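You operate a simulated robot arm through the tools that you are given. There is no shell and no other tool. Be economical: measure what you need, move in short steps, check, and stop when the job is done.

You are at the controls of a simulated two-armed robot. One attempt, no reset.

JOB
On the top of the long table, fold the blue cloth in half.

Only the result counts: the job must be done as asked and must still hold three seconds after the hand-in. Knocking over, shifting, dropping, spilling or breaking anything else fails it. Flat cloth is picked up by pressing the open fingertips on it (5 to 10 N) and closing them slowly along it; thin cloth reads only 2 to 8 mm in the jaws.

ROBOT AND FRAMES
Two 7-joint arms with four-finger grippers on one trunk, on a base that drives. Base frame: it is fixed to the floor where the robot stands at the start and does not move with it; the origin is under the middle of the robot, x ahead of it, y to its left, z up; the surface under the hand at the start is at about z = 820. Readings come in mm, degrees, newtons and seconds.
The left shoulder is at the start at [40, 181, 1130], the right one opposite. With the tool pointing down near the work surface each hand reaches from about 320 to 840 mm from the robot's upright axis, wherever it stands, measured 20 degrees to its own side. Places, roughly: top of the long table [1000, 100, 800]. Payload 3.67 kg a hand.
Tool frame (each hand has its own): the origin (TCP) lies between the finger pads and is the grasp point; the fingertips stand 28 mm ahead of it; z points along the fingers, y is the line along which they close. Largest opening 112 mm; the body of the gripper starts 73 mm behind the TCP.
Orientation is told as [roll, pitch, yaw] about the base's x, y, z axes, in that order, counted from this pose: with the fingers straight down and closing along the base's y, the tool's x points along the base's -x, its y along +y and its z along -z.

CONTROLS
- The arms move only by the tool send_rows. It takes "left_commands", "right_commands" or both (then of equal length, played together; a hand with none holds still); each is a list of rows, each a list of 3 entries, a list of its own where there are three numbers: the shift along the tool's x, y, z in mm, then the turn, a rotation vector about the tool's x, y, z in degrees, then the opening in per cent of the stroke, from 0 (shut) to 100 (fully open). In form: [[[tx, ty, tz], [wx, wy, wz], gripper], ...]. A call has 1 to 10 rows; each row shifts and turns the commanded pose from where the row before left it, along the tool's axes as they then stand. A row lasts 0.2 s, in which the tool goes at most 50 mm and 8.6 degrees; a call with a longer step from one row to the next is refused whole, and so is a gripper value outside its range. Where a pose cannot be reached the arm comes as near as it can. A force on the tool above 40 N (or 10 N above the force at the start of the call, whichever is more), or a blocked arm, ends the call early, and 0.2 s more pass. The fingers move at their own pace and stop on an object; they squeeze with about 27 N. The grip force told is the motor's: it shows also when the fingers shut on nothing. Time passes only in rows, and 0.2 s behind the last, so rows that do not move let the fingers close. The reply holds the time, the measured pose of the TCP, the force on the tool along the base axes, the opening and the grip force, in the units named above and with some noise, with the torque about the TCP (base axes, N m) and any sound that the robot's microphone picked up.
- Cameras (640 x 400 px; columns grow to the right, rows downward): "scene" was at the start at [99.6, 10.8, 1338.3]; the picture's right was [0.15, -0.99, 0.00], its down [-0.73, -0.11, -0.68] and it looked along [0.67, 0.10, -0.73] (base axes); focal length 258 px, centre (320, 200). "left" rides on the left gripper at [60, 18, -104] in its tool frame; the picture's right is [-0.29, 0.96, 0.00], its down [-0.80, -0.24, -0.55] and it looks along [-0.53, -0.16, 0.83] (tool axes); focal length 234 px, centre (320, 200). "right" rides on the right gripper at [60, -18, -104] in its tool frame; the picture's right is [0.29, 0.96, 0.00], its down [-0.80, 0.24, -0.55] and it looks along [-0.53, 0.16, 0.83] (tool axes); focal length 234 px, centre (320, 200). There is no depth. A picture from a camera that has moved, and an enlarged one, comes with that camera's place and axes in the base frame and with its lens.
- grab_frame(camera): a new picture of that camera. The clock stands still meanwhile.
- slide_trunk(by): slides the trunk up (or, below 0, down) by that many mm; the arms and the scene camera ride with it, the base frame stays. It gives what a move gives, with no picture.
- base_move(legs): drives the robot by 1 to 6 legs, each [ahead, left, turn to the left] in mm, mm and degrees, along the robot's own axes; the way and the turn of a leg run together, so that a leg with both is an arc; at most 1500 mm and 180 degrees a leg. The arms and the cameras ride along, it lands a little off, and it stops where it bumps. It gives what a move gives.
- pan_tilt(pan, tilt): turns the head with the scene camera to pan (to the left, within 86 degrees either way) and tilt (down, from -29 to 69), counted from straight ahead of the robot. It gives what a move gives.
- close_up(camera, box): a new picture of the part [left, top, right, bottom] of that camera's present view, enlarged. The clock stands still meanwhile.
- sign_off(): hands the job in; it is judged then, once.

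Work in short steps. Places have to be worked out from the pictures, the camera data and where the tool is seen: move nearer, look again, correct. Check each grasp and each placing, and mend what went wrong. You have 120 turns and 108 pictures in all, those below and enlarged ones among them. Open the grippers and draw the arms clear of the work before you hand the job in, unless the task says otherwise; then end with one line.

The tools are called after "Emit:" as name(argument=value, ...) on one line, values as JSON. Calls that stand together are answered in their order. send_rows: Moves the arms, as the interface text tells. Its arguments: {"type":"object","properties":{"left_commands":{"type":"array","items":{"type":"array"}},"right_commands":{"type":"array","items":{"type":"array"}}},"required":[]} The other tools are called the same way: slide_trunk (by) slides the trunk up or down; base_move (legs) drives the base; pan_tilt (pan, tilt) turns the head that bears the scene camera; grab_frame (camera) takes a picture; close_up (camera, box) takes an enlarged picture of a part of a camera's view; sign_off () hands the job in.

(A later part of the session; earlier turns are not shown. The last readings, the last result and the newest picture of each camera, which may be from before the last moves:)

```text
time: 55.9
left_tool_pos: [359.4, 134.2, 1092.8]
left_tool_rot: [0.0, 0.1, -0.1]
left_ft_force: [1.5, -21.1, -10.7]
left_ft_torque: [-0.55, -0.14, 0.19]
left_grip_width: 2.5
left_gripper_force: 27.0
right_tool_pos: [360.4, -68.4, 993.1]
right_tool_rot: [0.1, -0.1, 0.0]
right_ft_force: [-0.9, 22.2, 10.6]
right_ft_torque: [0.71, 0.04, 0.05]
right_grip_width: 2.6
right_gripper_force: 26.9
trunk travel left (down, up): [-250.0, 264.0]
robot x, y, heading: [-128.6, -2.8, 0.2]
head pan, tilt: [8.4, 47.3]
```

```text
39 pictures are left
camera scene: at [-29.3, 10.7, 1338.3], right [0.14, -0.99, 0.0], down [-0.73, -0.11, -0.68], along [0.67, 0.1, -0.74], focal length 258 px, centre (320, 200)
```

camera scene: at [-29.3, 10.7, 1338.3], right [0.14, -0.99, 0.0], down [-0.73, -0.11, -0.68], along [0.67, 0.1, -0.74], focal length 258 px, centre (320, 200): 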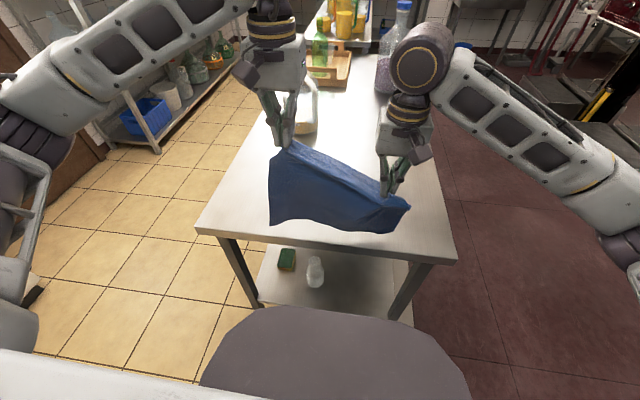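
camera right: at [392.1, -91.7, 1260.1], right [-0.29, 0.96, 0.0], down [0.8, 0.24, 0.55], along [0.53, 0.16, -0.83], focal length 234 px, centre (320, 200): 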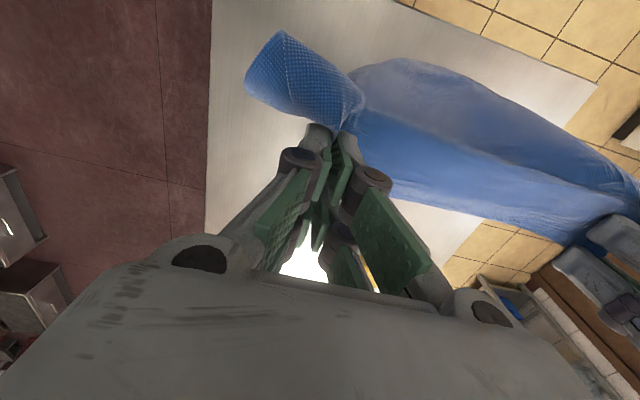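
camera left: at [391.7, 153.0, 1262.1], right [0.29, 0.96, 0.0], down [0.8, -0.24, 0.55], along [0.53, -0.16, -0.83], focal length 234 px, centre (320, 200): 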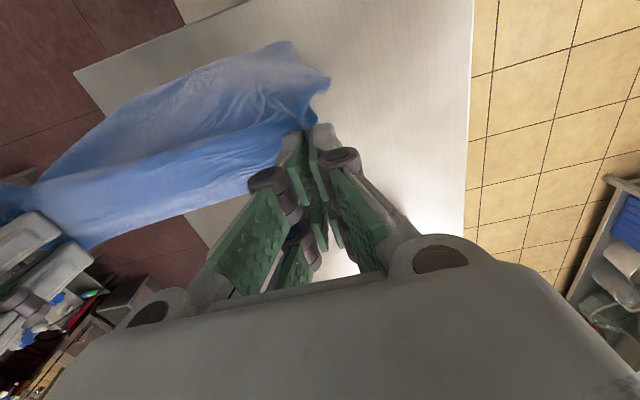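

Taut at 226 mm apart. I'll sweep outward and down with the hands kept within about 215 mm of each other.

Emit:
send_rows(left_commands=[[[-25, 0, 10], [0, 0, 0], 0], [[-35, 0, 17], [0, 0, 0], 0], [[-35, 0, 20], [0, 0, 0], 0], [[-35, 0, 26], [0, 0, 0], 0], [[-30, 0, 29], [0, 0, 0], 0], [[-28, 0, 33], [0, 0, 0], 0], [[-22, 0, 35], [0, 0, 0], 0], [[-14, 0, 35], [0, 0, 0], 0], [[-7, 0, 30], [0, 0, 0], 0], [[0, 0, 0], [0, 0, 0], 0]], right_commands=[[[-10, 4, -5], [0, 0, 0], 0], [[-20, 4, 5], [0, 0, 0], 0], [[-20, 3, 10], [0, 0, 0], 0], [[-18, 2, 15], [0, 0, 0], 0], [[-17, 0, 20], [0, 0, 0], 0], [[-15, 0, 22], [0, 0, 0], 0], [[-12, 0, 24], [0, 0, 0], 0], [[-9, 0, 24], [0, 0, 0], 0], [[-5, 0, 20], [0, 0, 0], 0], [[0, 0, 0], [0, 0, 0], 0]])

Emit:
close_up(camera="scene", box=[272, 140, 432, 240])

Emit:
grab_frame(camera="right")

```text
time: 58.1
left_tool_pos: [591.1, 134.3, 858.0]
left_tool_rot: [0.0, -0.1, -0.1]
left_ft_force: [-2.8, -2.0, 0.3]
left_ft_torque: [-0.1, 0.05, 0.0]
left_grip_width: 1.8
left_gripper_force: 24.6
right_tool_pos: [486.8, -55.9, 857.2]
right_tool_rot: [0.0, 0.1, 0.0]
right_ft_force: [1.3, 2.9, 0.6]
right_ft_torque: [0.06, -0.04, -0.03]
right_grip_width: 2.5
right_gripper_force: 26.0
trunk travel left (down, up): [-250.0, 264.0]
robot x, y, heading: [-130.9, 2.2, -0.1]
head pan, tilt: [8.4, 47.3]
```

```text
4.00 times, centred on (352, 190) of scene
camera zoom: at [-30.0, 10.8, 1338.3], right [0.14, -0.99, 0.0], down [-0.73, -0.11, -0.68], along [0.67, 0.1, -0.73], focal length 1034 px, centre (192, 240)
```

zoom: 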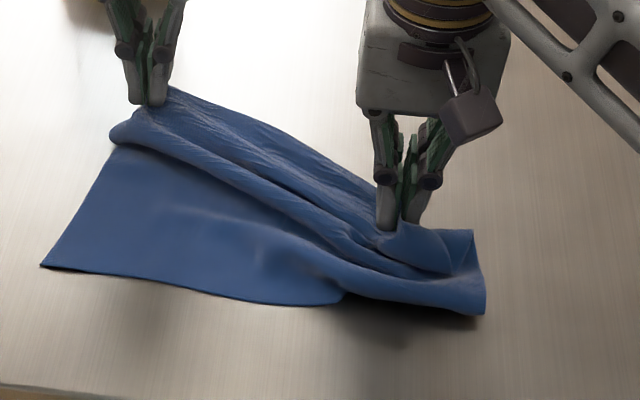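

```text
37 pictures are left
camera right: at [426.0, -73.9, 961.8], right [-0.29, 0.96, 0.0], down [0.8, 0.24, 0.55], along [0.53, 0.16, -0.83], focal length 234 px, centre (320, 200)
```

right: 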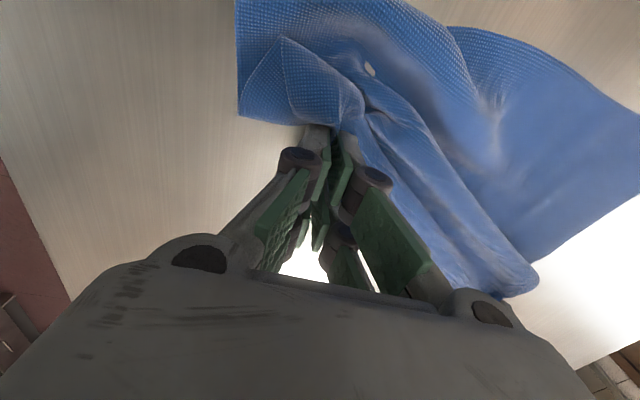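

The right side is tangled. I'll reset it: release the right hand and lift the cloth by the left hand alone so it hangs free from its far-left corner and untangles by gravity.

Emit:
send_rows(left_commands=[[[0, 0, 0], [0, 0, 0], 0], [[0, 0, 0], [0, 0, 0], 0], [[0, 0, 0], [0, 0, 0], 0], [[0, 0, 0], [0, 0, 0], 0], [[0, 0, 0], [0, 0, 0], 0], [[0, 0, 0], [0, 0, 0], 0], [[8, 0, -40], [0, 0, 0], 0], [[8, 0, -45], [0, 0, 0], 0], [[8, 0, -45], [0, 0, 0], 0], [[8, 0, -45], [0, 0, 0], 0]], right_commands=[[[0, 0, 0], [0, 0, 0], 20], [[0, 0, 0], [0, 0, 0], 40], [[0, 0, -20], [0, 0, 0], 45], [[0, -10, -40], [0, 0, 0], 45], [[0, -40, -40], [0, 0, 0], 45], [[10, -45, -20], [0, 0, 0], 45], [[10, -45, 0], [0, 0, 0], 45], [[10, -45, 0], [0, 0, 0], 45], [[10, 0, 0], [0, 0, 0], 45], [[0, 0, 0], [0, 0, 0], 45]])

Emit:
send_rows(left_commands=[[[8, 0, -45], [0, 0, 0], 0], [[8, 0, -45], [0, 0, 0], 0], [[8, 0, -45], [0, 0, 0], 0], [[8, 0, -45], [0, 0, 0], 0], [[0, 0, -20], [0, 0, 0], 0], [[0, 0, 0], [0, 0, 0], 0], [[0, 0, 0], [0, 0, 0], 0]])

Emit:
grab_frame(camera="scene")

```text
refused: row 5 steps farther than a row can; nothing moved
```

```text
time: 59.7
left_tool_pos: [557.9, 136.0, 1057.6]
left_tool_rot: [0.1, 0.0, -0.1]
left_ft_force: [0.2, -0.5, 0.1]
left_ft_torque: [0.01, 0.01, -0.01]
left_grip_width: 0.0
left_gripper_force: 27.0
right_tool_pos: [486.1, -55.9, 857.3]
right_tool_rot: [0.0, 0.1, -0.1]
right_ft_force: [-0.3, 0.0, -1.2]
right_ft_torque: [0.01, 0.04, -0.01]
right_grip_width: 2.0
right_gripper_force: 25.7
trunk travel left (down, up): [-250.0, 264.0]
robot x, y, heading: [-132.1, -1.3, -0.2]
head pan, tilt: [8.4, 47.3]
```

```text
36 pictures are left
camera scene: at [-29.4, 10.7, 1338.2], right [0.14, -0.99, 0.0], down [-0.73, -0.11, -0.68], along [0.67, 0.1, -0.73], focal length 258 px, centre (320, 200)
```

scene: 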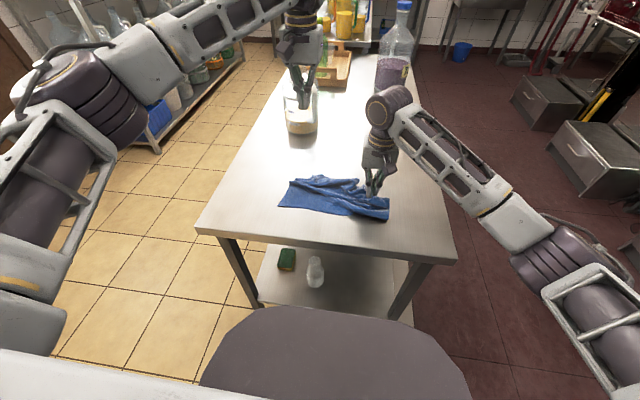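

The first call was refused and, since the right hand was still holding, the left grip slipped off. The right still holds cloth, so I'll lift with it alone to let the cloth hang and untangle.

Emit:
send_rows(right_commands=[[[0, 0, -40], [0, 0, 0], 0], [[0, 0, -45], [0, 0, 0], 0], [[0, 0, -45], [0, 0, 0], 0], [[0, 0, -45], [0, 0, 0], 0], [[0, 0, -45], [0, 0, 0], 0], [[0, 0, -45], [0, 0, 0], 0], [[0, 0, -45], [0, 0, 0], 0], [[0, 0, 0], [0, 0, 0], 0], [[0, 0, 0], [0, 0, 0], 0], [[0, 0, 0], [0, 0, 0], 0]], left_commands=[[[0, 30, 0], [0, 0, 0], 40], [[0, 30, 0], [0, 0, 0], 40], [[0, 30, 0], [0, 0, 0], 40], [[0, 0, 0], [0, 0, 0], 40], [[0, 0, 0], [0, 0, 0], 40], [[0, 0, 0], [0, 0, 0], 40], [[0, 0, 0], [0, 0, 0], 40], [[0, 0, 0], [0, 0, 0], 40], [[0, 0, 0], [0, 0, 0], 40], [[0, 0, 0], [0, 0, 0], 40]])

Emit:
grab_frame(camera="scene")

Emit:
grab_frame(camera="left")

```text
time: 61.9
left_tool_pos: [559.0, 223.6, 1058.2]
left_tool_rot: [0.0, 0.0, 0.0]
left_ft_force: [0.4, 0.2, -0.9]
left_ft_torque: [0.01, -0.01, 0.0]
left_grip_width: 44.9
left_gripper_force: 0.0
right_tool_pos: [485.8, -54.8, 1167.5]
right_tool_rot: [0.0, -0.1, 0.0]
right_ft_force: [-0.2, -0.1, -2.2]
right_ft_torque: [0.03, -0.04, -0.05]
right_grip_width: 3.0
right_gripper_force: 29.5
trunk travel left (down, up): [-250.0, 264.0]
robot x, y, heading: [-129.9, 3.9, 0.0]
head pan, tilt: [8.4, 47.3]
```

```text
35 pictures are left
camera scene: at [-29.5, 10.9, 1338.3], right [0.14, -0.99, 0.0], down [-0.73, -0.11, -0.68], along [0.67, 0.1, -0.73], focal length 258 px, centre (320, 200)
```

scene: 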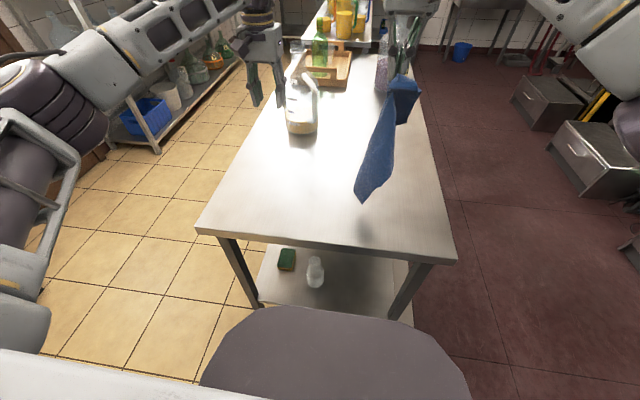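

```text
34 pictures are left
camera left: at [498.0, 241.8, 1162.5], right [0.29, 0.96, 0.0], down [0.8, -0.24, 0.55], along [0.53, -0.16, -0.83], focal length 234 px, centre (320, 200)
```

left: 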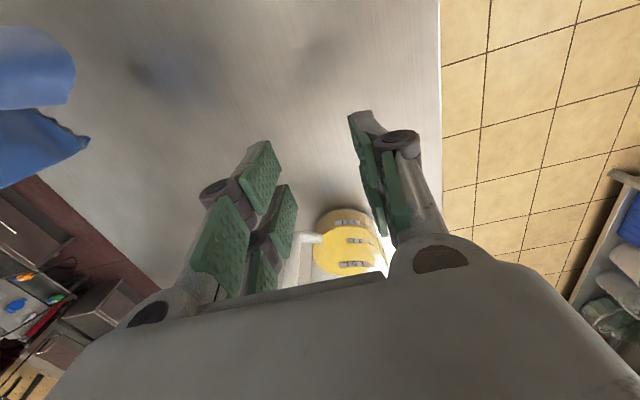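

Emit:
close_up(camera="scene", box=[328, 60, 456, 220])

```text
2.50 times, centred on (392, 140) of scene
camera zoom: at [-29.5, 10.9, 1338.3], right [0.14, -0.99, 0.0], down [-0.73, -0.11, -0.68], along [0.67, 0.1, -0.73], focal length 646 px, centre (140, 350)
```

zoom: 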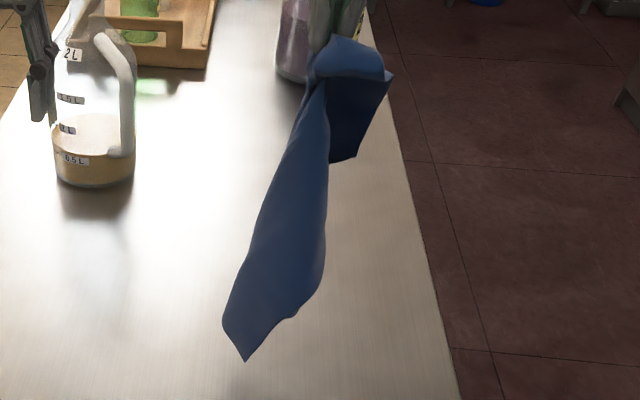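

It hangs from about the middle of its right side. I'll clear the left hand outward, bring the cloth over to the left, and lay it along the table by sweeping the right hand down and to the right.

Emit:
send_rows(left_commands=[[[10, 40, 0], [0, 0, 0], 40], [[10, 40, 0], [0, 0, 0], 40], [[10, 40, 0], [0, 0, 0], 40], [[10, 40, 0], [0, 0, 0], 40], [[10, 30, 0], [0, 0, 0], 40], [[0, 0, 0], [0, 0, 0], 40], [[0, 0, 0], [0, 0, 0], 40], [[0, 0, 0], [0, 0, 0], 40], [[0, 0, 0], [0, 0, 0], 40]], right_commands=[[[0, 0, -10], [0, 0, 0], 0], [[0, 0, -10], [0, 0, 0], 0], [[0, 20, 0], [0, 0, 0], 0], [[0, 35, 0], [0, 0, 0], 0], [[0, 35, 0], [0, 0, 0], 0], [[0, 35, 0], [0, 0, 0], 0], [[0, 35, 0], [0, 0, 0], 0], [[0, 20, 0], [0, 0, 0], 0], [[0, 0, 0], [0, 0, 0], 0]])

Emit:
send_rows(right_commands=[[[0, -10, 30], [0, 0, 0], 0], [[0, -30, 25], [0, 0, 0], 0], [[0, -35, 25], [0, 0, 0], 0], [[0, -38, 30], [0, 0, 0], 0], [[0, -38, 30], [0, 0, 0], 0], [[0, -35, 34], [0, 0, 0], 0], [[0, -30, 38], [0, 0, 0], 0], [[0, -25, 42], [0, 0, 0], 0], [[0, -20, 40], [0, 0, 0], 0], [[0, -15, 27], [0, 0, 0], 0]])

Emit:
grab_frame(camera="scene")

Emit:
close_up(camera="scene", box=[256, 130, 448, 250])

```text
time: 63.9
left_tool_pos: [508.9, 414.9, 1057.1]
left_tool_rot: [0.0, 0.0, 0.0]
left_ft_force: [-0.5, -0.5, 0.2]
left_ft_torque: [0.01, 0.02, 0.01]
left_grip_width: 44.8
left_gripper_force: 0.1
right_tool_pos: [487.1, 123.7, 1185.9]
right_tool_rot: [0.0, 0.1, -0.1]
right_ft_force: [0.6, 0.0, -2.3]
right_ft_torque: [0.02, -0.02, 0.01]
right_grip_width: 2.9
right_gripper_force: 30.4
trunk travel left (down, up): [-250.0, 264.0]
robot x, y, heading: [-127.7, 4.8, -0.2]
head pan, tilt: [8.4, 47.3]
```

```text
time: 66.1
left_tool_pos: [509.2, 415.6, 1057.6]
left_tool_rot: [0.0, 0.0, 0.1]
left_ft_force: [0.1, 0.4, -0.2]
left_ft_torque: [0.02, -0.02, 0.01]
left_grip_width: 44.8
left_gripper_force: 0.1
right_tool_pos: [486.9, -151.9, 866.9]
right_tool_rot: [0.0, -0.1, -0.1]
right_ft_force: [0.1, 0.5, -0.5]
right_ft_torque: [0.04, -0.06, -0.02]
right_grip_width: 3.2
right_gripper_force: 26.5
trunk travel left (down, up): [-250.0, 264.0]
robot x, y, heading: [-130.6, 2.5, -0.1]
head pan, tilt: [8.4, 47.3]
```

```text
32 pictures are left
camera scene: at [-29.4, 10.3, 1338.3], right [0.14, -0.99, 0.0], down [-0.73, -0.11, -0.68], along [0.67, 0.1, -0.73], focal length 258 px, centre (320, 200)
```

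scene: 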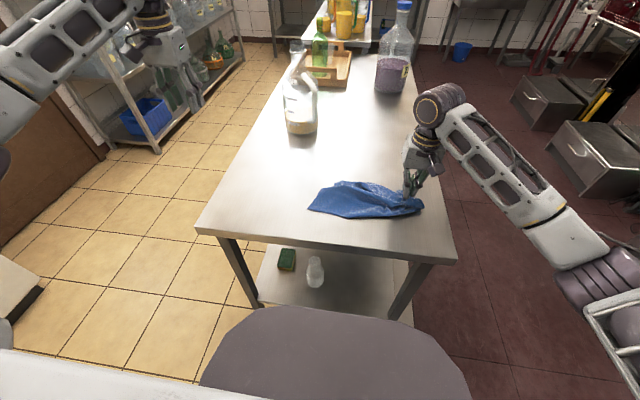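

```text
3.33 times, centred on (352, 190) of scene
camera zoom: at [-29.4, 10.3, 1338.3], right [0.14, -0.99, 0.0], down [-0.73, -0.11, -0.68], along [0.67, 0.1, -0.73], focal length 862 px, centre (213, 233)
```

zoom: 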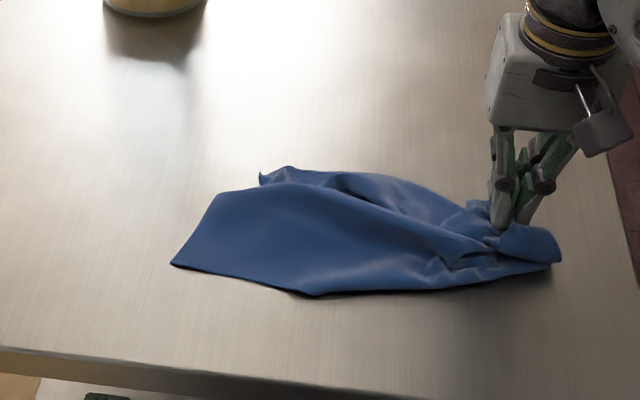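

The cloth now shows a true corner at about [407,108], with its edges running off along +x and −y. I'll bring the left hand over it to grasp it there.

Emit:
send_rows(left_commands=[[[9, -36, 19], [0, 0, 0], 40], [[9, -36, 19], [0, 0, 0], 40], [[9, -37, 19], [0, 0, 0], 40], [[9, -37, 19], [0, 0, 0], 40], [[9, -37, 19], [0, 0, 0], 40], [[9, -37, 19], [0, 0, 0], 40], [[10, -37, 19], [0, 0, 0], 40], [[10, -37, 19], [0, 0, 0], 30], [[10, -37, 20], [0, 0, 0], 26], [[0, 0, 0], [0, 0, 0], 26]])

Emit:
grab_frame(camera="left")

```text
time: 68.3
left_tool_pos: [424.6, 83.4, 885.9]
left_tool_rot: [0.0, -0.1, 0.0]
left_ft_force: [-0.5, 0.1, 0.2]
left_ft_torque: [-0.01, -0.01, -0.07]
left_grip_width: 29.2
left_gripper_force: 0.0
right_tool_pos: [485.0, -150.9, 867.5]
right_tool_rot: [0.0, 0.0, 0.0]
right_ft_force: [0.0, -0.1, 0.4]
right_ft_torque: [0.01, -0.03, -0.01]
right_grip_width: 2.5
right_gripper_force: 25.7
trunk travel left (down, up): [-250.0, 264.0]
robot x, y, heading: [-128.2, -0.8, 0.1]
head pan, tilt: [8.4, 47.3]
```

```text
30 pictures are left
camera left: at [364.3, 102.2, 990.3], right [0.29, 0.96, 0.0], down [0.8, -0.24, 0.55], along [0.53, -0.16, -0.83], focal length 234 px, centre (320, 200)
```

left: 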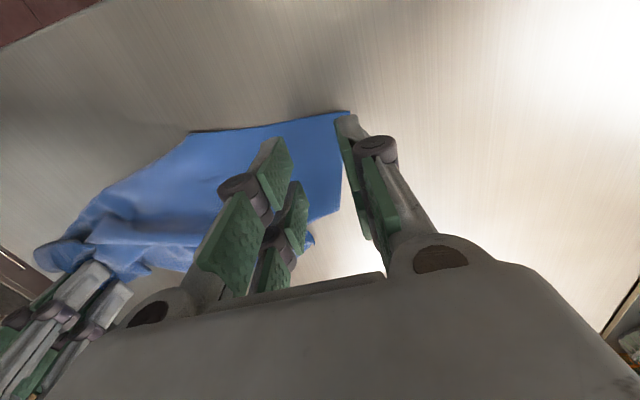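

Corner confirmed at [408,111], with the fingers just inside it. Descending.

Emit:
send_rows(left_commands=[[[0, 0, 10], [0, 0, 0], 26], [[0, 0, 10], [0, 0, 0], 26], [[0, 0, 8], [0, 0, 0], 26], [[0, 0, 4], [0, 0, 0], 26], [[0, 0, 2], [0, 0, 0], 26], [[0, 0, 1.5], [0, 0, 0], 26], [[0, 0, 1], [0, 0, 0], 26], [[0, 0, 0.8], [0, 0, 0], 26], [[0, 0, 0], [0, 0, 0], 26]])

```text
time: 70.3
left_tool_pos: [425.5, 83.0, 848.8]
left_tool_rot: [0.0, 0.0, 0.0]
left_ft_force: [0.0, -0.1, 0.0]
left_ft_torque: [-0.03, -0.01, 0.0]
left_grip_width: 29.1
left_gripper_force: 0.0
right_tool_pos: [485.8, -151.8, 867.9]
right_tool_rot: [0.1, 0.1, -0.1]
right_ft_force: [-0.1, 0.6, 2.4]
right_ft_torque: [-0.02, 0.0, -0.01]
right_grip_width: 2.2
right_gripper_force: 28.3
trunk travel left (down, up): [-250.0, 264.0]
robot x, y, heading: [-129.4, -3.5, -0.1]
head pan, tilt: [8.4, 47.3]
```

Emit:
send_rows(left_commands=[[[0, 0, 0.7], [0, 0, 0], 26], [[0, 0, 0.5], [0, 0, 0], 26], [[0, 0, 0], [0, 0, 0], 26]])

```text
time: 71.1
left_tool_pos: [425.3, 82.8, 849.0]
left_tool_rot: [0.1, -0.1, 0.0]
left_ft_force: [0.5, -0.1, 6.2]
left_ft_torque: [0.0, 0.02, 0.0]
left_grip_width: 29.2
left_gripper_force: 0.0
right_tool_pos: [485.1, -151.8, 867.8]
right_tool_rot: [0.0, 0.0, 0.0]
right_ft_force: [-0.3, -0.9, -2.0]
right_ft_torque: [-0.01, 0.01, 0.01]
right_grip_width: 3.2
right_gripper_force: 29.1
trunk travel left (down, up): [-250.0, 264.0]
robot x, y, heading: [-128.1, 1.9, -0.2]
head pan, tilt: [8.4, 47.3]
```

Six newtons; closing slowly on the corner.

Emit:
send_rows(left_commands=[[[0, 0, 0.2], [0, 0, 0], 23], [[0, 0, 0], [0, 0, 0], 20], [[0, 0, 0], [0, 0, 0], 16], [[0, 0, 0], [0, 0, 0], 12], [[0, 0, 0], [0, 0, 0], 8], [[0, 0, 0], [0, 0, 0], 5], [[0, 0, 0], [0, 0, 0], 2], [[0, 0, 0], [0, 0, 0], 0], [[0, 0, 0], [0, 0, 0], 0]])

```text
time: 73.1
left_tool_pos: [423.8, 83.0, 846.6]
left_tool_rot: [0.0, 0.0, 0.0]
left_ft_force: [0.7, 0.5, -0.4]
left_ft_torque: [0.01, 0.02, 0.05]
left_grip_width: 2.7
left_gripper_force: 29.7
right_tool_pos: [487.0, -151.9, 865.9]
right_tool_rot: [0.1, -0.1, -0.1]
right_ft_force: [-0.2, 0.0, 1.9]
right_ft_torque: [-0.01, 0.01, 0.02]
right_grip_width: 2.5
right_gripper_force: 24.8
trunk travel left (down, up): [-250.0, 264.0]
robot x, y, heading: [-127.5, -2.5, 0.1]
head pan, tilt: [8.4, 47.3]
```

Left holds (2.7 mm). Now I release the right hand and draw it clear, then lift with the left.

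Emit:
send_rows(right_commands=[[[0, 0, 5], [0, 0, 0], 15], [[0, 0, 0], [0, 0, 0], 40], [[0, 0, 0], [0, 0, 0], 50], [[0, 0, -20], [0, 0, 0], 50], [[0, 0, -40], [0, 0, 0], 50], [[0, -25, -40], [0, 0, 0], 50], [[10, -40, -15], [0, 0, 0], 50], [[10, -40, 0], [0, 0, 0], 50], [[0, 0, 0], [0, 0, 0], 50]])

Emit:
send_rows(left_commands=[[[0, 0, -20], [0, 0, 0], 0], [[-5, 0, -45], [0, 0, 0], 0], [[-5, 0, -45], [0, 0, 0], 0], [[-5, 0, -45], [0, 0, 0], 0], [[-5, 0, -45], [0, 0, 0], 0], [[-5, 0, -45], [0, 0, 0], 0], [[-5, 0, -45], [0, 0, 0], 0], [[-5, 0, -45], [0, 0, 0], 0], [[-5, 0, -45], [0, 0, 0], 0], [[0, 0, 0], [0, 0, 0], 0]])

Emit:
grab_frame(camera="scene")

```text
time: 75.1
left_tool_pos: [424.9, 83.5, 848.5]
left_tool_rot: [-0.1, 0.1, -0.1]
left_ft_force: [0.3, -0.3, 1.6]
left_ft_torque: [-0.01, -0.01, 0.01]
left_grip_width: 2.2
left_gripper_force: 30.0
right_tool_pos: [466.9, -255.6, 975.8]
right_tool_rot: [-0.1, 0.0, -0.1]
right_ft_force: [-0.7, 0.8, 0.1]
right_ft_torque: [0.0, -0.01, -0.02]
right_grip_width: 56.1
right_gripper_force: 0.1
trunk travel left (down, up): [-250.0, 264.0]
robot x, y, heading: [-128.0, -1.2, -0.3]
head pan, tilt: [8.4, 47.3]
```

```text
time: 77.3
left_tool_pos: [465.6, 84.4, 1227.6]
left_tool_rot: [0.0, 0.1, 0.0]
left_ft_force: [0.1, -1.0, -1.7]
left_ft_torque: [0.02, 0.01, 0.03]
left_grip_width: 2.9
left_gripper_force: 30.2
right_tool_pos: [467.8, -256.6, 977.2]
right_tool_rot: [0.0, 0.1, -0.1]
right_ft_force: [0.2, -0.3, 0.1]
right_ft_torque: [-0.04, 0.02, -0.03]
right_grip_width: 56.0
right_gripper_force: 0.1
trunk travel left (down, up): [-250.0, 264.0]
robot x, y, heading: [-127.6, -1.2, -0.2]
head pan, tilt: [8.4, 47.3]
```

```text
29 pictures are left
camera scene: at [-28.7, 11.3, 1338.1], right [0.14, -0.99, 0.0], down [-0.73, -0.11, -0.68], along [0.67, 0.1, -0.74], focal length 258 px, centre (320, 200)
```

scene: 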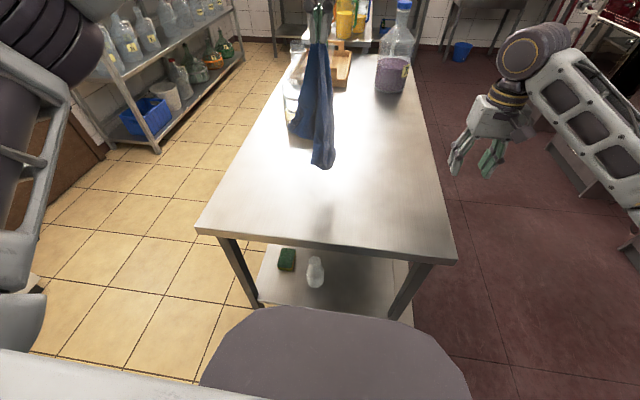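

It hangs from a true corner now. I'll lay it by sweeping the left hand from right to left while lowering.

Emit:
send_rows(left_commands=[[[0, -20, 0], [0, 0, 0], 0], [[0, -35, 0], [0, 0, 0], 0], [[0, -35, 0], [0, 0, 0], 0], [[0, -35, 0], [0, 0, 0], 0], [[0, -25, 0], [0, 0, 0], 0], [[0, 0, 10], [0, 0, 0], 0], [[0, 0, 0], [0, 0, 0], 0]], right_commands=[[[0, -30, 0], [0, 0, 0], 50], [[0, -30, 0], [0, 0, 0], 50], [[0, 0, 0], [0, 0, 0], 50], [[0, 0, 0], [0, 0, 0], 50], [[0, 0, 0], [0, 0, 0], 50], [[0, 0, 0], [0, 0, 0], 50], [[0, 0, 0], [0, 0, 0], 50]])

Emit:
send_rows(left_commands=[[[0, 10, 35], [0, 0, 0], 0], [[0, 30, 25], [0, 0, 0], 0], [[0, 38, 25], [0, 0, 0], 0], [[0, 38, 30], [0, 0, 0], 0], [[0, 38, 32], [0, 0, 0], 0], [[0, 38, 32], [0, 0, 0], 0], [[0, 36, 34], [0, 0, 0], 0], [[0, 34, 36], [0, 0, 0], 0], [[0, 32, 38], [0, 0, 0], 0], [[0, 30, 38], [0, 0, 0], 0]])

Emit:
send_rows(left_commands=[[[0, 20, 20], [0, 0, 0], 0], [[0, 12, 12], [0, 0, 0], 0], [[0, 0, 0], [0, 0, 0], 0]])

Emit:
grab_frame(camera="scene")

Emit:
close_up(camera="scene", box=[208, 120, 448, 260])

```text
time: 78.9
left_tool_pos: [464.6, -67.9, 1217.6]
left_tool_rot: [0.0, 0.1, -0.1]
left_ft_force: [0.5, 0.2, -2.6]
left_ft_torque: [0.06, -0.01, -0.01]
left_grip_width: 2.9
left_gripper_force: 27.6
right_tool_pos: [466.2, -317.2, 977.5]
right_tool_rot: [0.0, 0.0, -0.1]
right_ft_force: [0.4, 0.6, -0.3]
right_ft_torque: [0.01, -0.02, 0.05]
right_grip_width: 56.0
right_gripper_force: 0.1
trunk travel left (down, up): [-250.0, 264.0]
robot x, y, heading: [-132.2, -1.8, 0.2]
head pan, tilt: [8.4, 47.3]
```

```text
time: 81.1
left_tool_pos: [464.2, 258.2, 891.4]
left_tool_rot: [0.0, 0.1, 0.0]
left_ft_force: [0.1, -0.7, 1.8]
left_ft_torque: [0.01, 0.0, 0.01]
left_grip_width: 2.2
left_gripper_force: 28.7
right_tool_pos: [466.2, -316.8, 976.4]
right_tool_rot: [0.0, 0.0, -0.1]
right_ft_force: [-0.6, 0.2, 0.4]
right_ft_torque: [-0.02, 0.04, 0.02]
right_grip_width: 55.7
right_gripper_force: 0.0
trunk travel left (down, up): [-250.0, 264.0]
robot x, y, heading: [-129.9, 2.7, 0.2]
head pan, tilt: [8.4, 47.3]
```

```text
time: 81.9
left_tool_pos: [464.6, 289.2, 860.4]
left_tool_rot: [0.0, 0.0, 0.0]
left_ft_force: [-0.4, -0.2, 0.2]
left_ft_torque: [0.0, 0.01, 0.01]
left_grip_width: 2.5
left_gripper_force: 26.4
right_tool_pos: [465.8, -317.8, 976.1]
right_tool_rot: [0.0, 0.0, -0.1]
right_ft_force: [-0.6, 0.0, -0.2]
right_ft_torque: [0.03, 0.04, 0.0]
right_grip_width: 55.8
right_gripper_force: 0.1
trunk travel left (down, up): [-250.0, 264.0]
robot x, y, heading: [-132.8, 0.6, 0.1]
head pan, tilt: [8.4, 47.3]
```

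```text
28 pictures are left
camera scene: at [-29.5, 10.5, 1338.3], right [0.14, -0.99, 0.0], down [-0.73, -0.11, -0.68], along [0.67, 0.1, -0.73], focal length 258 px, centre (320, 200)
```

scene: 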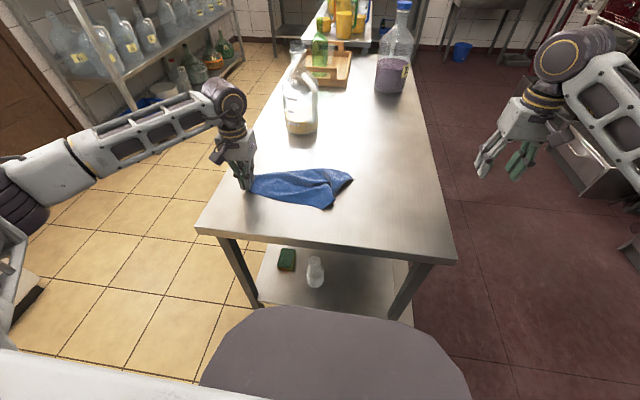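

```text
2.67 times, centred on (328, 190) of scene
camera zoom: at [-29.5, 10.5, 1338.3], right [0.14, -0.99, 0.0], down [-0.73, -0.11, -0.68], along [0.67, 0.1, -0.73], focal length 689 px, centre (299, 227)
```

zoom: 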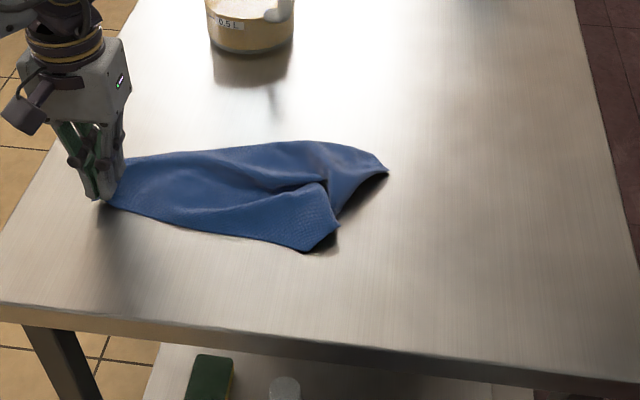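

The cloth's edge runs from the left grip to an adjacent corner at about [416,70]. I'll bring the right hand there to take that corner too.

Emit:
send_rows(right_commands=[[[3, 40, 7], [0, 0, 0], 50], [[3, 40, 7], [0, 0, 0], 50], [[3, 40, 7], [0, 0, 0], 50], [[3, 40, 7], [0, 0, 0], 50], [[3, 40, 7], [0, 0, 0], 50], [[3, 40, 7], [0, 0, 0], 50], [[3, 40, 7], [0, 0, 0], 50], [[4, 40, 7], [0, 0, 0], 40], [[4, 40, 8], [0, 0, 0], 40], [[3, 40, 8], [0, 0, 0], 40]])

Emit:
grab_frame(camera="right")

Emit:
close_up(camera="right", box=[220, 50, 444, 190])

```text
time: 84.1
left_tool_pos: [464.9, 290.8, 859.7]
left_tool_rot: [-0.1, 0.0, 0.0]
left_ft_force: [0.0, 0.6, -1.4]
left_ft_torque: [-0.03, 0.0, -0.02]
left_grip_width: 2.8
left_gripper_force: 29.7
right_tool_pos: [436.1, 84.8, 905.5]
right_tool_rot: [0.0, 0.0, -0.1]
right_ft_force: [0.9, -0.6, 0.1]
right_ft_torque: [-0.06, 0.0, 0.0]
right_grip_width: 44.9
right_gripper_force: 0.1
trunk travel left (down, up): [-250.0, 264.0]
robot x, y, heading: [-132.0, -4.3, -0.2]
head pan, tilt: [8.4, 47.3]
```

```text
26 pictures are left
camera right: at [375.4, 66.5, 1009.4], right [-0.29, 0.96, 0.0], down [0.8, 0.24, 0.55], along [0.53, 0.16, -0.83], focal length 234 px, centre (320, 200)
```

right: 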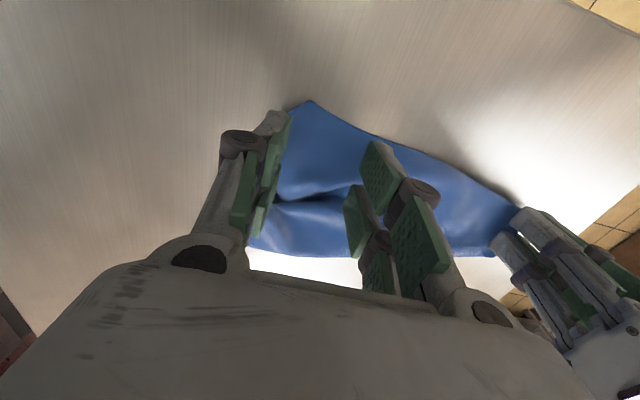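

```text
2.86 times, centred on (332, 120) of right
camera zoom: at [375.4, 66.5, 1009.4], right [-0.29, 0.96, 0.0], down [0.8, 0.24, 0.55], along [0.53, 0.16, -0.83], focal length 669 px, centre (286, 429)
```

zoom: 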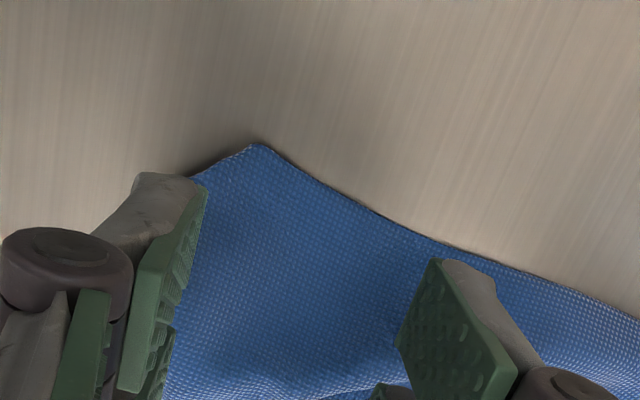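

Corner B is at about [411,70]. I'll align to [431,80], narrow the jaws, and descend.

Emit:
send_rows(right_commands=[[[5, -4, 12], [0, 0, 0], 28], [[0, 0, 15], [0, 0, 0], 26], [[0, 0, 12], [0, 0, 0], 26], [[0, 0, 8], [0, 0, 0], 26], [[0, 0, 4], [0, 0, 0], 26], [[0, 0, 2], [0, 0, 0], 26], [[0, 0, 1.5], [0, 0, 0], 26], [[0, 0, 1], [0, 0, 0], 26], [[0, 0, 0.8], [0, 0, 0], 26], [[0, 0, 0], [0, 0, 0], 26]])

```text
time: 86.3
left_tool_pos: [464.0, 288.4, 859.8]
left_tool_rot: [0.0, 0.0, 0.1]
left_ft_force: [-0.6, -0.7, 1.5]
left_ft_torque: [0.0, 0.01, 0.02]
left_grip_width: 1.4
left_gripper_force: 26.7
right_tool_pos: [428.5, 78.8, 848.8]
right_tool_rot: [0.1, 0.0, 0.0]
right_ft_force: [0.4, 0.0, 4.3]
right_ft_torque: [-0.07, 0.02, 0.04]
right_grip_width: 29.3
right_gripper_force: 0.2
trunk travel left (down, up): [-250.0, 264.0]
robot x, y, heading: [-133.2, 3.2, -0.0]
head pan, tilt: [8.4, 47.3]
```

Contact at 4 N; 0.4 mm more and close slowly.

Emit:
send_rows(right_commands=[[[0, 0, 0.5], [0, 0, 0], 26], [[0, 0, 0], [0, 0, 0], 23], [[0, 0, 0], [0, 0, 0], 19], [[0, 0, 0], [0, 0, 0], 15], [[0, 0, 0], [0, 0, 0], 11], [[0, 0, 0], [0, 0, 0], 8], [[0, 0, 0], [0, 0, 0], 5], [[0, 0, 0], [0, 0, 0], 2], [[0, 0, 0], [0, 0, 0], 0], [[0, 0, 0], [0, 0, 0], 0]])

Emit:
close_up(camera="right", box=[220, 50, 444, 190])

```text
time: 88.5
left_tool_pos: [464.6, 290.1, 860.3]
left_tool_rot: [0.0, 0.0, 0.1]
left_ft_force: [-0.4, 0.2, -1.3]
left_ft_torque: [0.0, -0.01, -0.02]
left_grip_width: 1.9
left_gripper_force: 26.3
right_tool_pos: [429.5, 79.4, 847.7]
right_tool_rot: [0.0, 0.0, -0.1]
right_ft_force: [0.1, 0.9, 1.6]
right_ft_torque: [0.01, 0.03, 0.02]
right_grip_width: 1.9
right_gripper_force: 28.2
trunk travel left (down, up): [-250.0, 264.0]
robot x, y, heading: [-128.2, 1.3, -0.1]
head pan, tilt: [8.4, 47.3]
```

```text
2.86 times, centred on (332, 120) of right
camera zoom: at [368.8, 61.6, 952.5], right [-0.29, 0.96, 0.0], down [0.8, 0.24, 0.55], along [0.53, 0.16, -0.83], focal length 669 px, centre (286, 429)
```

zoom: 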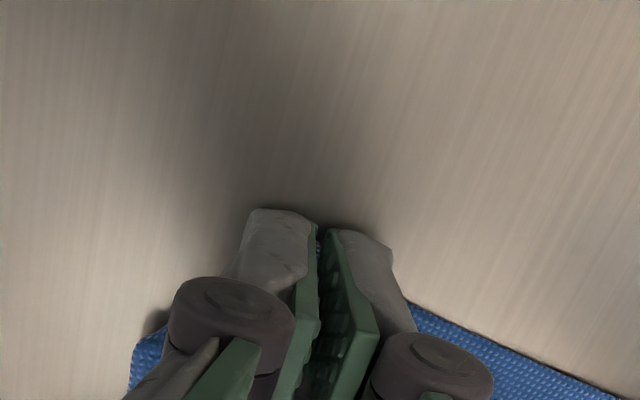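

Both adjacent corners are held now. I'll lift both together and shift right so the cloth hangs from this edge.

Emit:
send_rows(left_commands=[[[0, 0, -20], [0, 0, 0], 0], [[2, -18, -36], [0, 0, 0], 0], [[2, -19, -36], [0, 0, 0], 0], [[2, -19, -36], [0, 0, 0], 0], [[2, -19, -36], [0, 0, 0], 0], [[2, -19, -36], [0, 0, 0], 0], [[2, -19, -36], [0, 0, 0], 0], [[2, -19, -36], [0, 0, 0], 0], [[0, -18, -20], [0, 0, 0], 0], [[0, 0, 0], [0, 0, 0], 0]], right_commands=[[[0, 0, -32], [0, 0, 0], 0], [[-3, -18, -36], [0, 0, 0], 0], [[-3, -19, -36], [0, 0, 0], 0], [[-3, -19, -36], [0, 0, 0], 0], [[-3, -19, -36], [0, 0, 0], 0], [[-3, -19, -36], [0, 0, 0], 0], [[-3, -19, -36], [0, 0, 0], 0], [[-3, -19, -36], [0, 0, 0], 0], [[0, -18, -20], [0, 0, 0], 0], [[0, 0, 0], [0, 0, 0], 0]])

Emit:
close_up(camera="scene", box=[224, 40, 464, 220])

```text
time: 90.7
left_tool_pos: [450.1, 140.0, 1152.9]
left_tool_rot: [-0.1, 0.2, 0.0]
left_ft_force: [-0.4, 0.4, -0.9]
left_ft_torque: [-0.02, 0.02, -0.01]
left_grip_width: 2.9
left_gripper_force: 26.6
right_tool_pos: [449.7, -69.6, 1150.8]
right_tool_rot: [0.0, 0.0, -0.1]
right_ft_force: [0.0, -0.2, -1.6]
right_ft_torque: [0.0, -0.02, 0.0]
right_grip_width: 1.9
right_gripper_force: 25.9
trunk travel left (down, up): [-250.0, 264.0]
robot x, y, heading: [-127.7, -1.5, -0.2]
head pan, tilt: [8.4, 47.3]
```

```text
2.22 times, centred on (344, 130) of scene
camera zoom: at [-29.1, 11.8, 1338.2], right [0.14, -0.99, 0.0], down [-0.73, -0.11, -0.68], along [0.67, 0.1, -0.74], focal length 574 px, centre (267, 356)
```

zoom: 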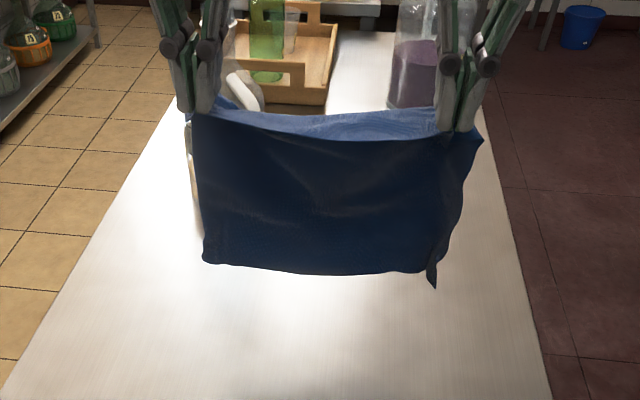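

The cloth hangs cleanly, but only about 180 mm in front. I'll check with the wrist cameras how much lies behind the grips.

Emit:
grab_frame(camera="left")

Emit:
grab_frame(camera="right")

```text
22 pictures are left
camera left: at [390.0, 158.6, 1256.8], right [0.29, 0.96, 0.0], down [0.8, -0.24, 0.55], along [0.53, -0.16, -0.83], focal length 234 px, centre (320, 200)
```

left: 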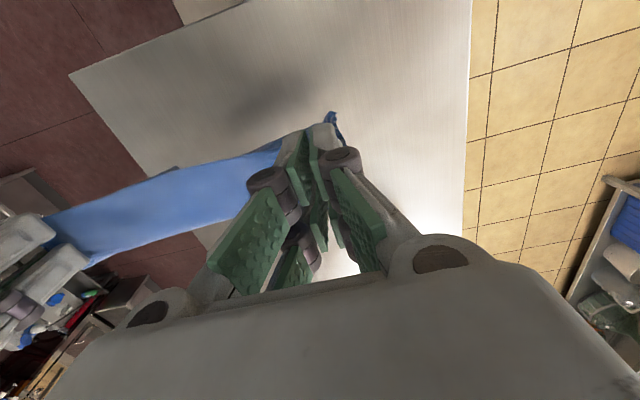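

```text
21 pictures are left
camera right: at [389.7, -87.9, 1256.8], right [-0.29, 0.96, 0.0], down [0.8, 0.24, 0.55], along [0.53, 0.16, -0.83], focal length 234 px, centre (320, 200)
```

right: 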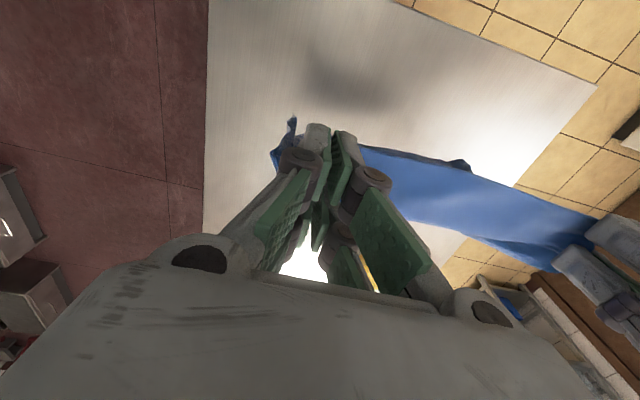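

The wrist views show the cloth body leaving the grips toward +x (I took this edge from its near side), which is ideal for laying the top half back toward me. I'll move to x≈340 and lower until the bottom edge nearly touches, then check where it is.

Emit:
send_rows(left_commands=[[[15, 0, 0], [0, 0, 0], 0], [[20, 0, 0], [0, 0, 0], 0], [[20, 0, 0], [0, 0, 0], 0], [[20, 0, 5], [0, 0, 0], 0], [[20, 0, 10], [0, 0, 0], 0], [[15, 0, 10], [0, 0, 0], 0], [[0, 0, 10], [0, 0, 0], 0], [[0, 0, 0], [0, 0, 0], 0], [[0, 0, 0], [0, 0, 0], 0], [[0, 0, 0], [0, 0, 0], 0]], right_commands=[[[15, 0, 0], [0, 0, 0], 0], [[20, 0, 0], [0, 0, 0], 0], [[20, 0, 0], [0, 0, 0], 0], [[20, 0, 5], [0, 0, 0], 0], [[20, 0, 10], [0, 0, 0], 0], [[15, 0, 10], [0, 0, 0], 0], [[0, 0, 8], [0, 0, 0], 0], [[0, 0, 0], [0, 0, 0], 0], [[0, 0, 0], [0, 0, 0], 0], [[0, 0, 0], [0, 0, 0], 0]])

Emit:
grab_frame(camera="scene")

```text
time: 92.9
left_tool_pos: [341.0, 140.2, 1117.7]
left_tool_rot: [0.0, 0.0, -0.1]
left_ft_force: [0.5, -0.3, 0.4]
left_ft_torque: [0.0, -0.01, 0.03]
left_grip_width: 2.4
left_gripper_force: 29.8
right_tool_pos: [340.0, -71.2, 1119.4]
right_tool_rot: [0.0, 0.0, -0.1]
right_ft_force: [0.1, -0.2, -0.4]
right_ft_torque: [0.02, 0.02, -0.03]
right_grip_width: 1.6
right_gripper_force: 25.2
trunk travel left (down, up): [-250.0, 264.0]
robot x, y, heading: [-129.1, 0.8, -0.1]
head pan, tilt: [8.4, 47.3]
```

```text
20 pictures are left
camera scene: at [-29.5, 10.8, 1338.3], right [0.14, -0.99, 0.0], down [-0.73, -0.11, -0.68], along [0.67, 0.1, -0.73], focal length 258 px, centre (320, 200)
```

scene: 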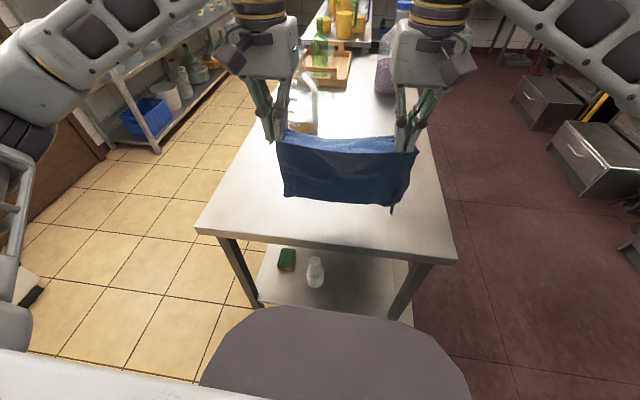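

Judging by the apparent width, the bottom edge is at x≈400, about 40 mm above the table. I'll shift back 45 mm and lower 45 mm so it touches near x≈355.

Emit:
send_rows(left_commands=[[[15, 0, 0], [0, 0, 0], 0], [[15, 0, 0], [0, 0, 0], 0], [[15, 0, 5], [0, 0, 0], 0], [[0, 0, 10], [0, 0, 0], 0], [[0, 0, 10], [0, 0, 0], 0], [[0, 0, 10], [0, 0, 0], 0], [[0, 0, 8], [0, 0, 0], 0], [[0, 0, 0], [0, 0, 0], 0], [[0, 0, 0], [0, 0, 0], 0]], right_commands=[[[15, 0, 0], [0, 0, 0], 0], [[15, 0, 0], [0, 0, 0], 0], [[15, 0, 5], [0, 0, 0], 0], [[0, 0, 10], [0, 0, 0], 0], [[0, 0, 10], [0, 0, 0], 0], [[0, 0, 10], [0, 0, 0], 0], [[0, 0, 10], [0, 0, 0], 0], [[0, 0, 0], [0, 0, 0], 0], [[0, 0, 0], [0, 0, 0], 0]])

Emit:
close_up(camera="scene", box=[240, 140, 432, 260])

```text
time: 94.9
left_tool_pos: [295.6, 139.5, 1074.3]
left_tool_rot: [-0.1, 0.1, 0.0]
left_ft_force: [0.9, 0.7, 1.7]
left_ft_torque: [0.0, 0.02, 0.04]
left_grip_width: 1.5
left_gripper_force: 25.7
right_tool_pos: [294.8, -71.0, 1074.2]
right_tool_rot: [0.1, 0.0, -0.2]
right_ft_force: [0.6, -0.4, -0.6]
right_ft_torque: [0.01, 0.02, -0.01]
right_grip_width: 2.7
right_gripper_force: 30.1
trunk travel left (down, up): [-250.0, 264.0]
robot x, y, heading: [-126.8, 1.6, -0.2]
head pan, tilt: [8.4, 47.3]
```

```text
3.33 times, centred on (336, 200) of scene
camera zoom: at [-29.4, 10.8, 1338.2], right [0.14, -0.99, 0.0], down [-0.73, -0.11, -0.68], along [0.67, 0.1, -0.73], focal length 862 px, centre (267, 200)
```

zoom: 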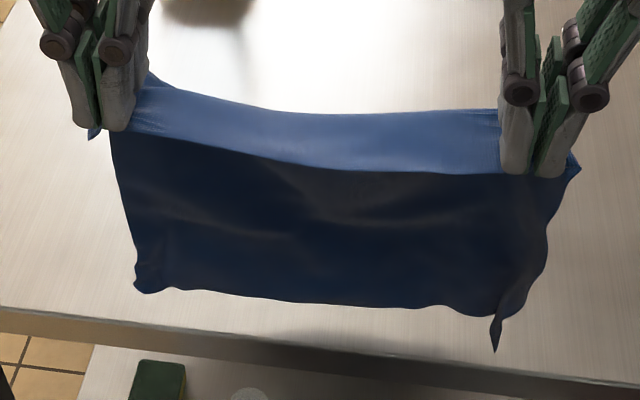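

The bottom edge is at the table at about x≈335, y from 163 to -100, with the body arching back from the grips. Phase 1: sweep away from me while lowering, to lay the bottom half out to x≈470.

Emit:
send_rows(left_commands=[[[-15, 0, -5], [0, 0, 0], 0], [[-20, 0, 12], [0, 0, 0], 0], [[-20, 0, 16], [0, 0, 0], 0], [[-20, 0, 18], [0, 0, 0], 0], [[-20, 0, 20], [0, 0, 0], 0], [[-20, 0, 22], [0, 0, 0], 0], [[-20, 0, 25], [0, 0, 0], 0], [[0, 0, 0], [0, 0, 0], 0]], right_commands=[[[-15, 0, -5], [0, 0, 0], 0], [[-20, 0, 12], [0, 0, 0], 0], [[-20, 0, 16], [0, 0, 0], 0], [[-20, 0, 18], [0, 0, 0], 0], [[-20, 0, 20], [0, 0, 0], 0], [[-20, 0, 22], [0, 0, 0], 0], [[-20, 0, 25], [0, 0, 0], 0], [[0, 0, 0], [0, 0, 0], 0]])

Emit:
close_up(camera="scene", box=[240, 140, 432, 260])

Emit:
grab_frame(camera="left")

```text
time: 96.7
left_tool_pos: [429.9, 139.1, 967.0]
left_tool_rot: [0.0, 0.0, 0.0]
left_ft_force: [0.1, 0.2, 0.0]
left_ft_torque: [0.01, -0.01, -0.03]
left_grip_width: 1.4
left_gripper_force: 25.0
right_tool_pos: [429.4, -71.4, 965.5]
right_tool_rot: [0.0, -0.1, 0.0]
right_ft_force: [0.4, 0.6, 0.8]
right_ft_torque: [0.06, -0.02, 0.01]
right_grip_width: 2.4
right_gripper_force: 25.5
trunk travel left (down, up): [-250.0, 264.0]
robot x, y, heading: [-129.2, 2.8, -0.3]
head pan, tilt: [8.4, 47.3]
```

```text
3.33 times, centred on (336, 200) of scene
camera zoom: at [-30.6, 10.8, 1338.4], right [0.14, -0.99, 0.0], down [-0.73, -0.11, -0.68], along [0.67, 0.1, -0.73], focal length 862 px, centre (267, 200)
```

zoom: 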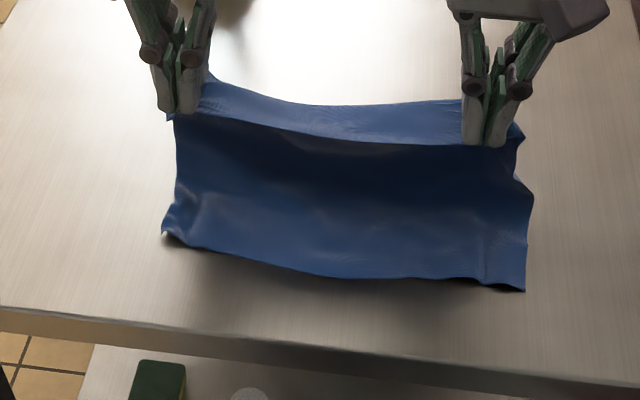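

```text
17 pictures are left
camera left: at [370.5, 157.1, 1070.8], right [0.29, 0.96, 0.0], down [0.8, -0.24, 0.55], along [0.53, -0.16, -0.83], focal length 234 px, centre (320, 200)
```

left: 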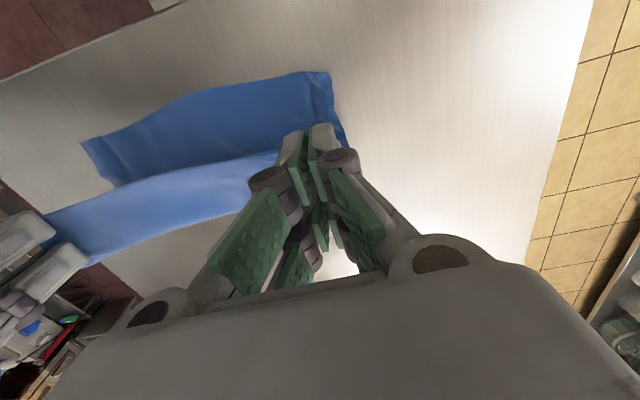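

The bottom layer is lying with its near edge at about [395,156] to [381,-124]. I'll continue a little farther out so that half of it is laid, shift right 18 mm to center, then sweep back toward me and down.

Emit:
send_rows(left_commands=[[[-15, -6, 3], [0, 0, 0], 0], [[-15, -6, 3], [0, 0, 0], 0], [[-15, -6, 3], [0, 0, 0], 0], [[0, 0, 0], [0, 0, 0], 0], [[17, 0, 10], [0, 0, 0], 0], [[18, 0, 18], [0, 0, 0], 0], [[0, 0, 0], [0, 0, 0], 0]], right_commands=[[[-15, -6, 3], [0, 0, 0], 0], [[-15, -6, 3], [0, 0, 0], 0], [[-15, -6, 3], [0, 0, 0], 0], [[0, 0, 0], [0, 0, 0], 0], [[20, 0, 10], [0, 0, 0], 0], [[20, 0, 18], [0, 0, 0], 0], [[0, 0, 0], [0, 0, 0], 0]])

Emit:
close_up(camera="scene", box=[240, 140, 432, 260])

```text
time: 98.3
left_tool_pos: [439.7, 119.9, 928.9]
left_tool_rot: [-0.1, 0.0, 0.0]
left_ft_force: [0.9, -0.5, 1.7]
left_ft_torque: [-0.01, -0.03, -0.02]
left_grip_width: 1.3
left_gripper_force: 25.9
right_tool_pos: [434.5, -88.7, 928.1]
right_tool_rot: [-0.1, -0.1, -0.1]
right_ft_force: [0.8, 0.1, -0.4]
right_ft_torque: [0.03, 0.01, 0.03]
right_grip_width: 2.3
right_gripper_force: 25.6
trunk travel left (down, up): [-250.0, 264.0]
robot x, y, heading: [-127.9, -0.9, -0.0]
head pan, tilt: [8.4, 47.3]
```

```text
3.33 times, centred on (336, 200) of scene
camera zoom: at [-29.3, 10.7, 1338.3], right [0.14, -0.99, 0.0], down [-0.73, -0.11, -0.68], along [0.67, 0.1, -0.73], focal length 862 px, centre (267, 200)
```

zoom: 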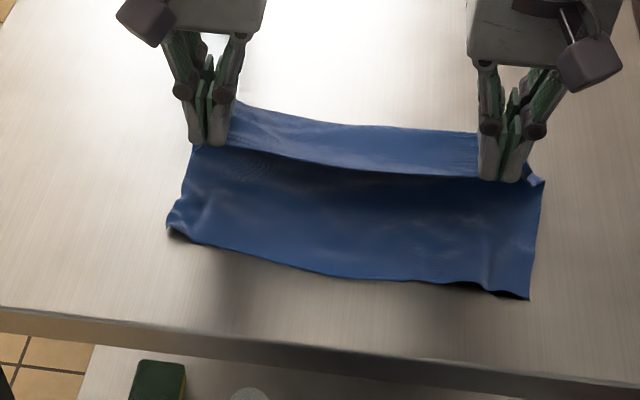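

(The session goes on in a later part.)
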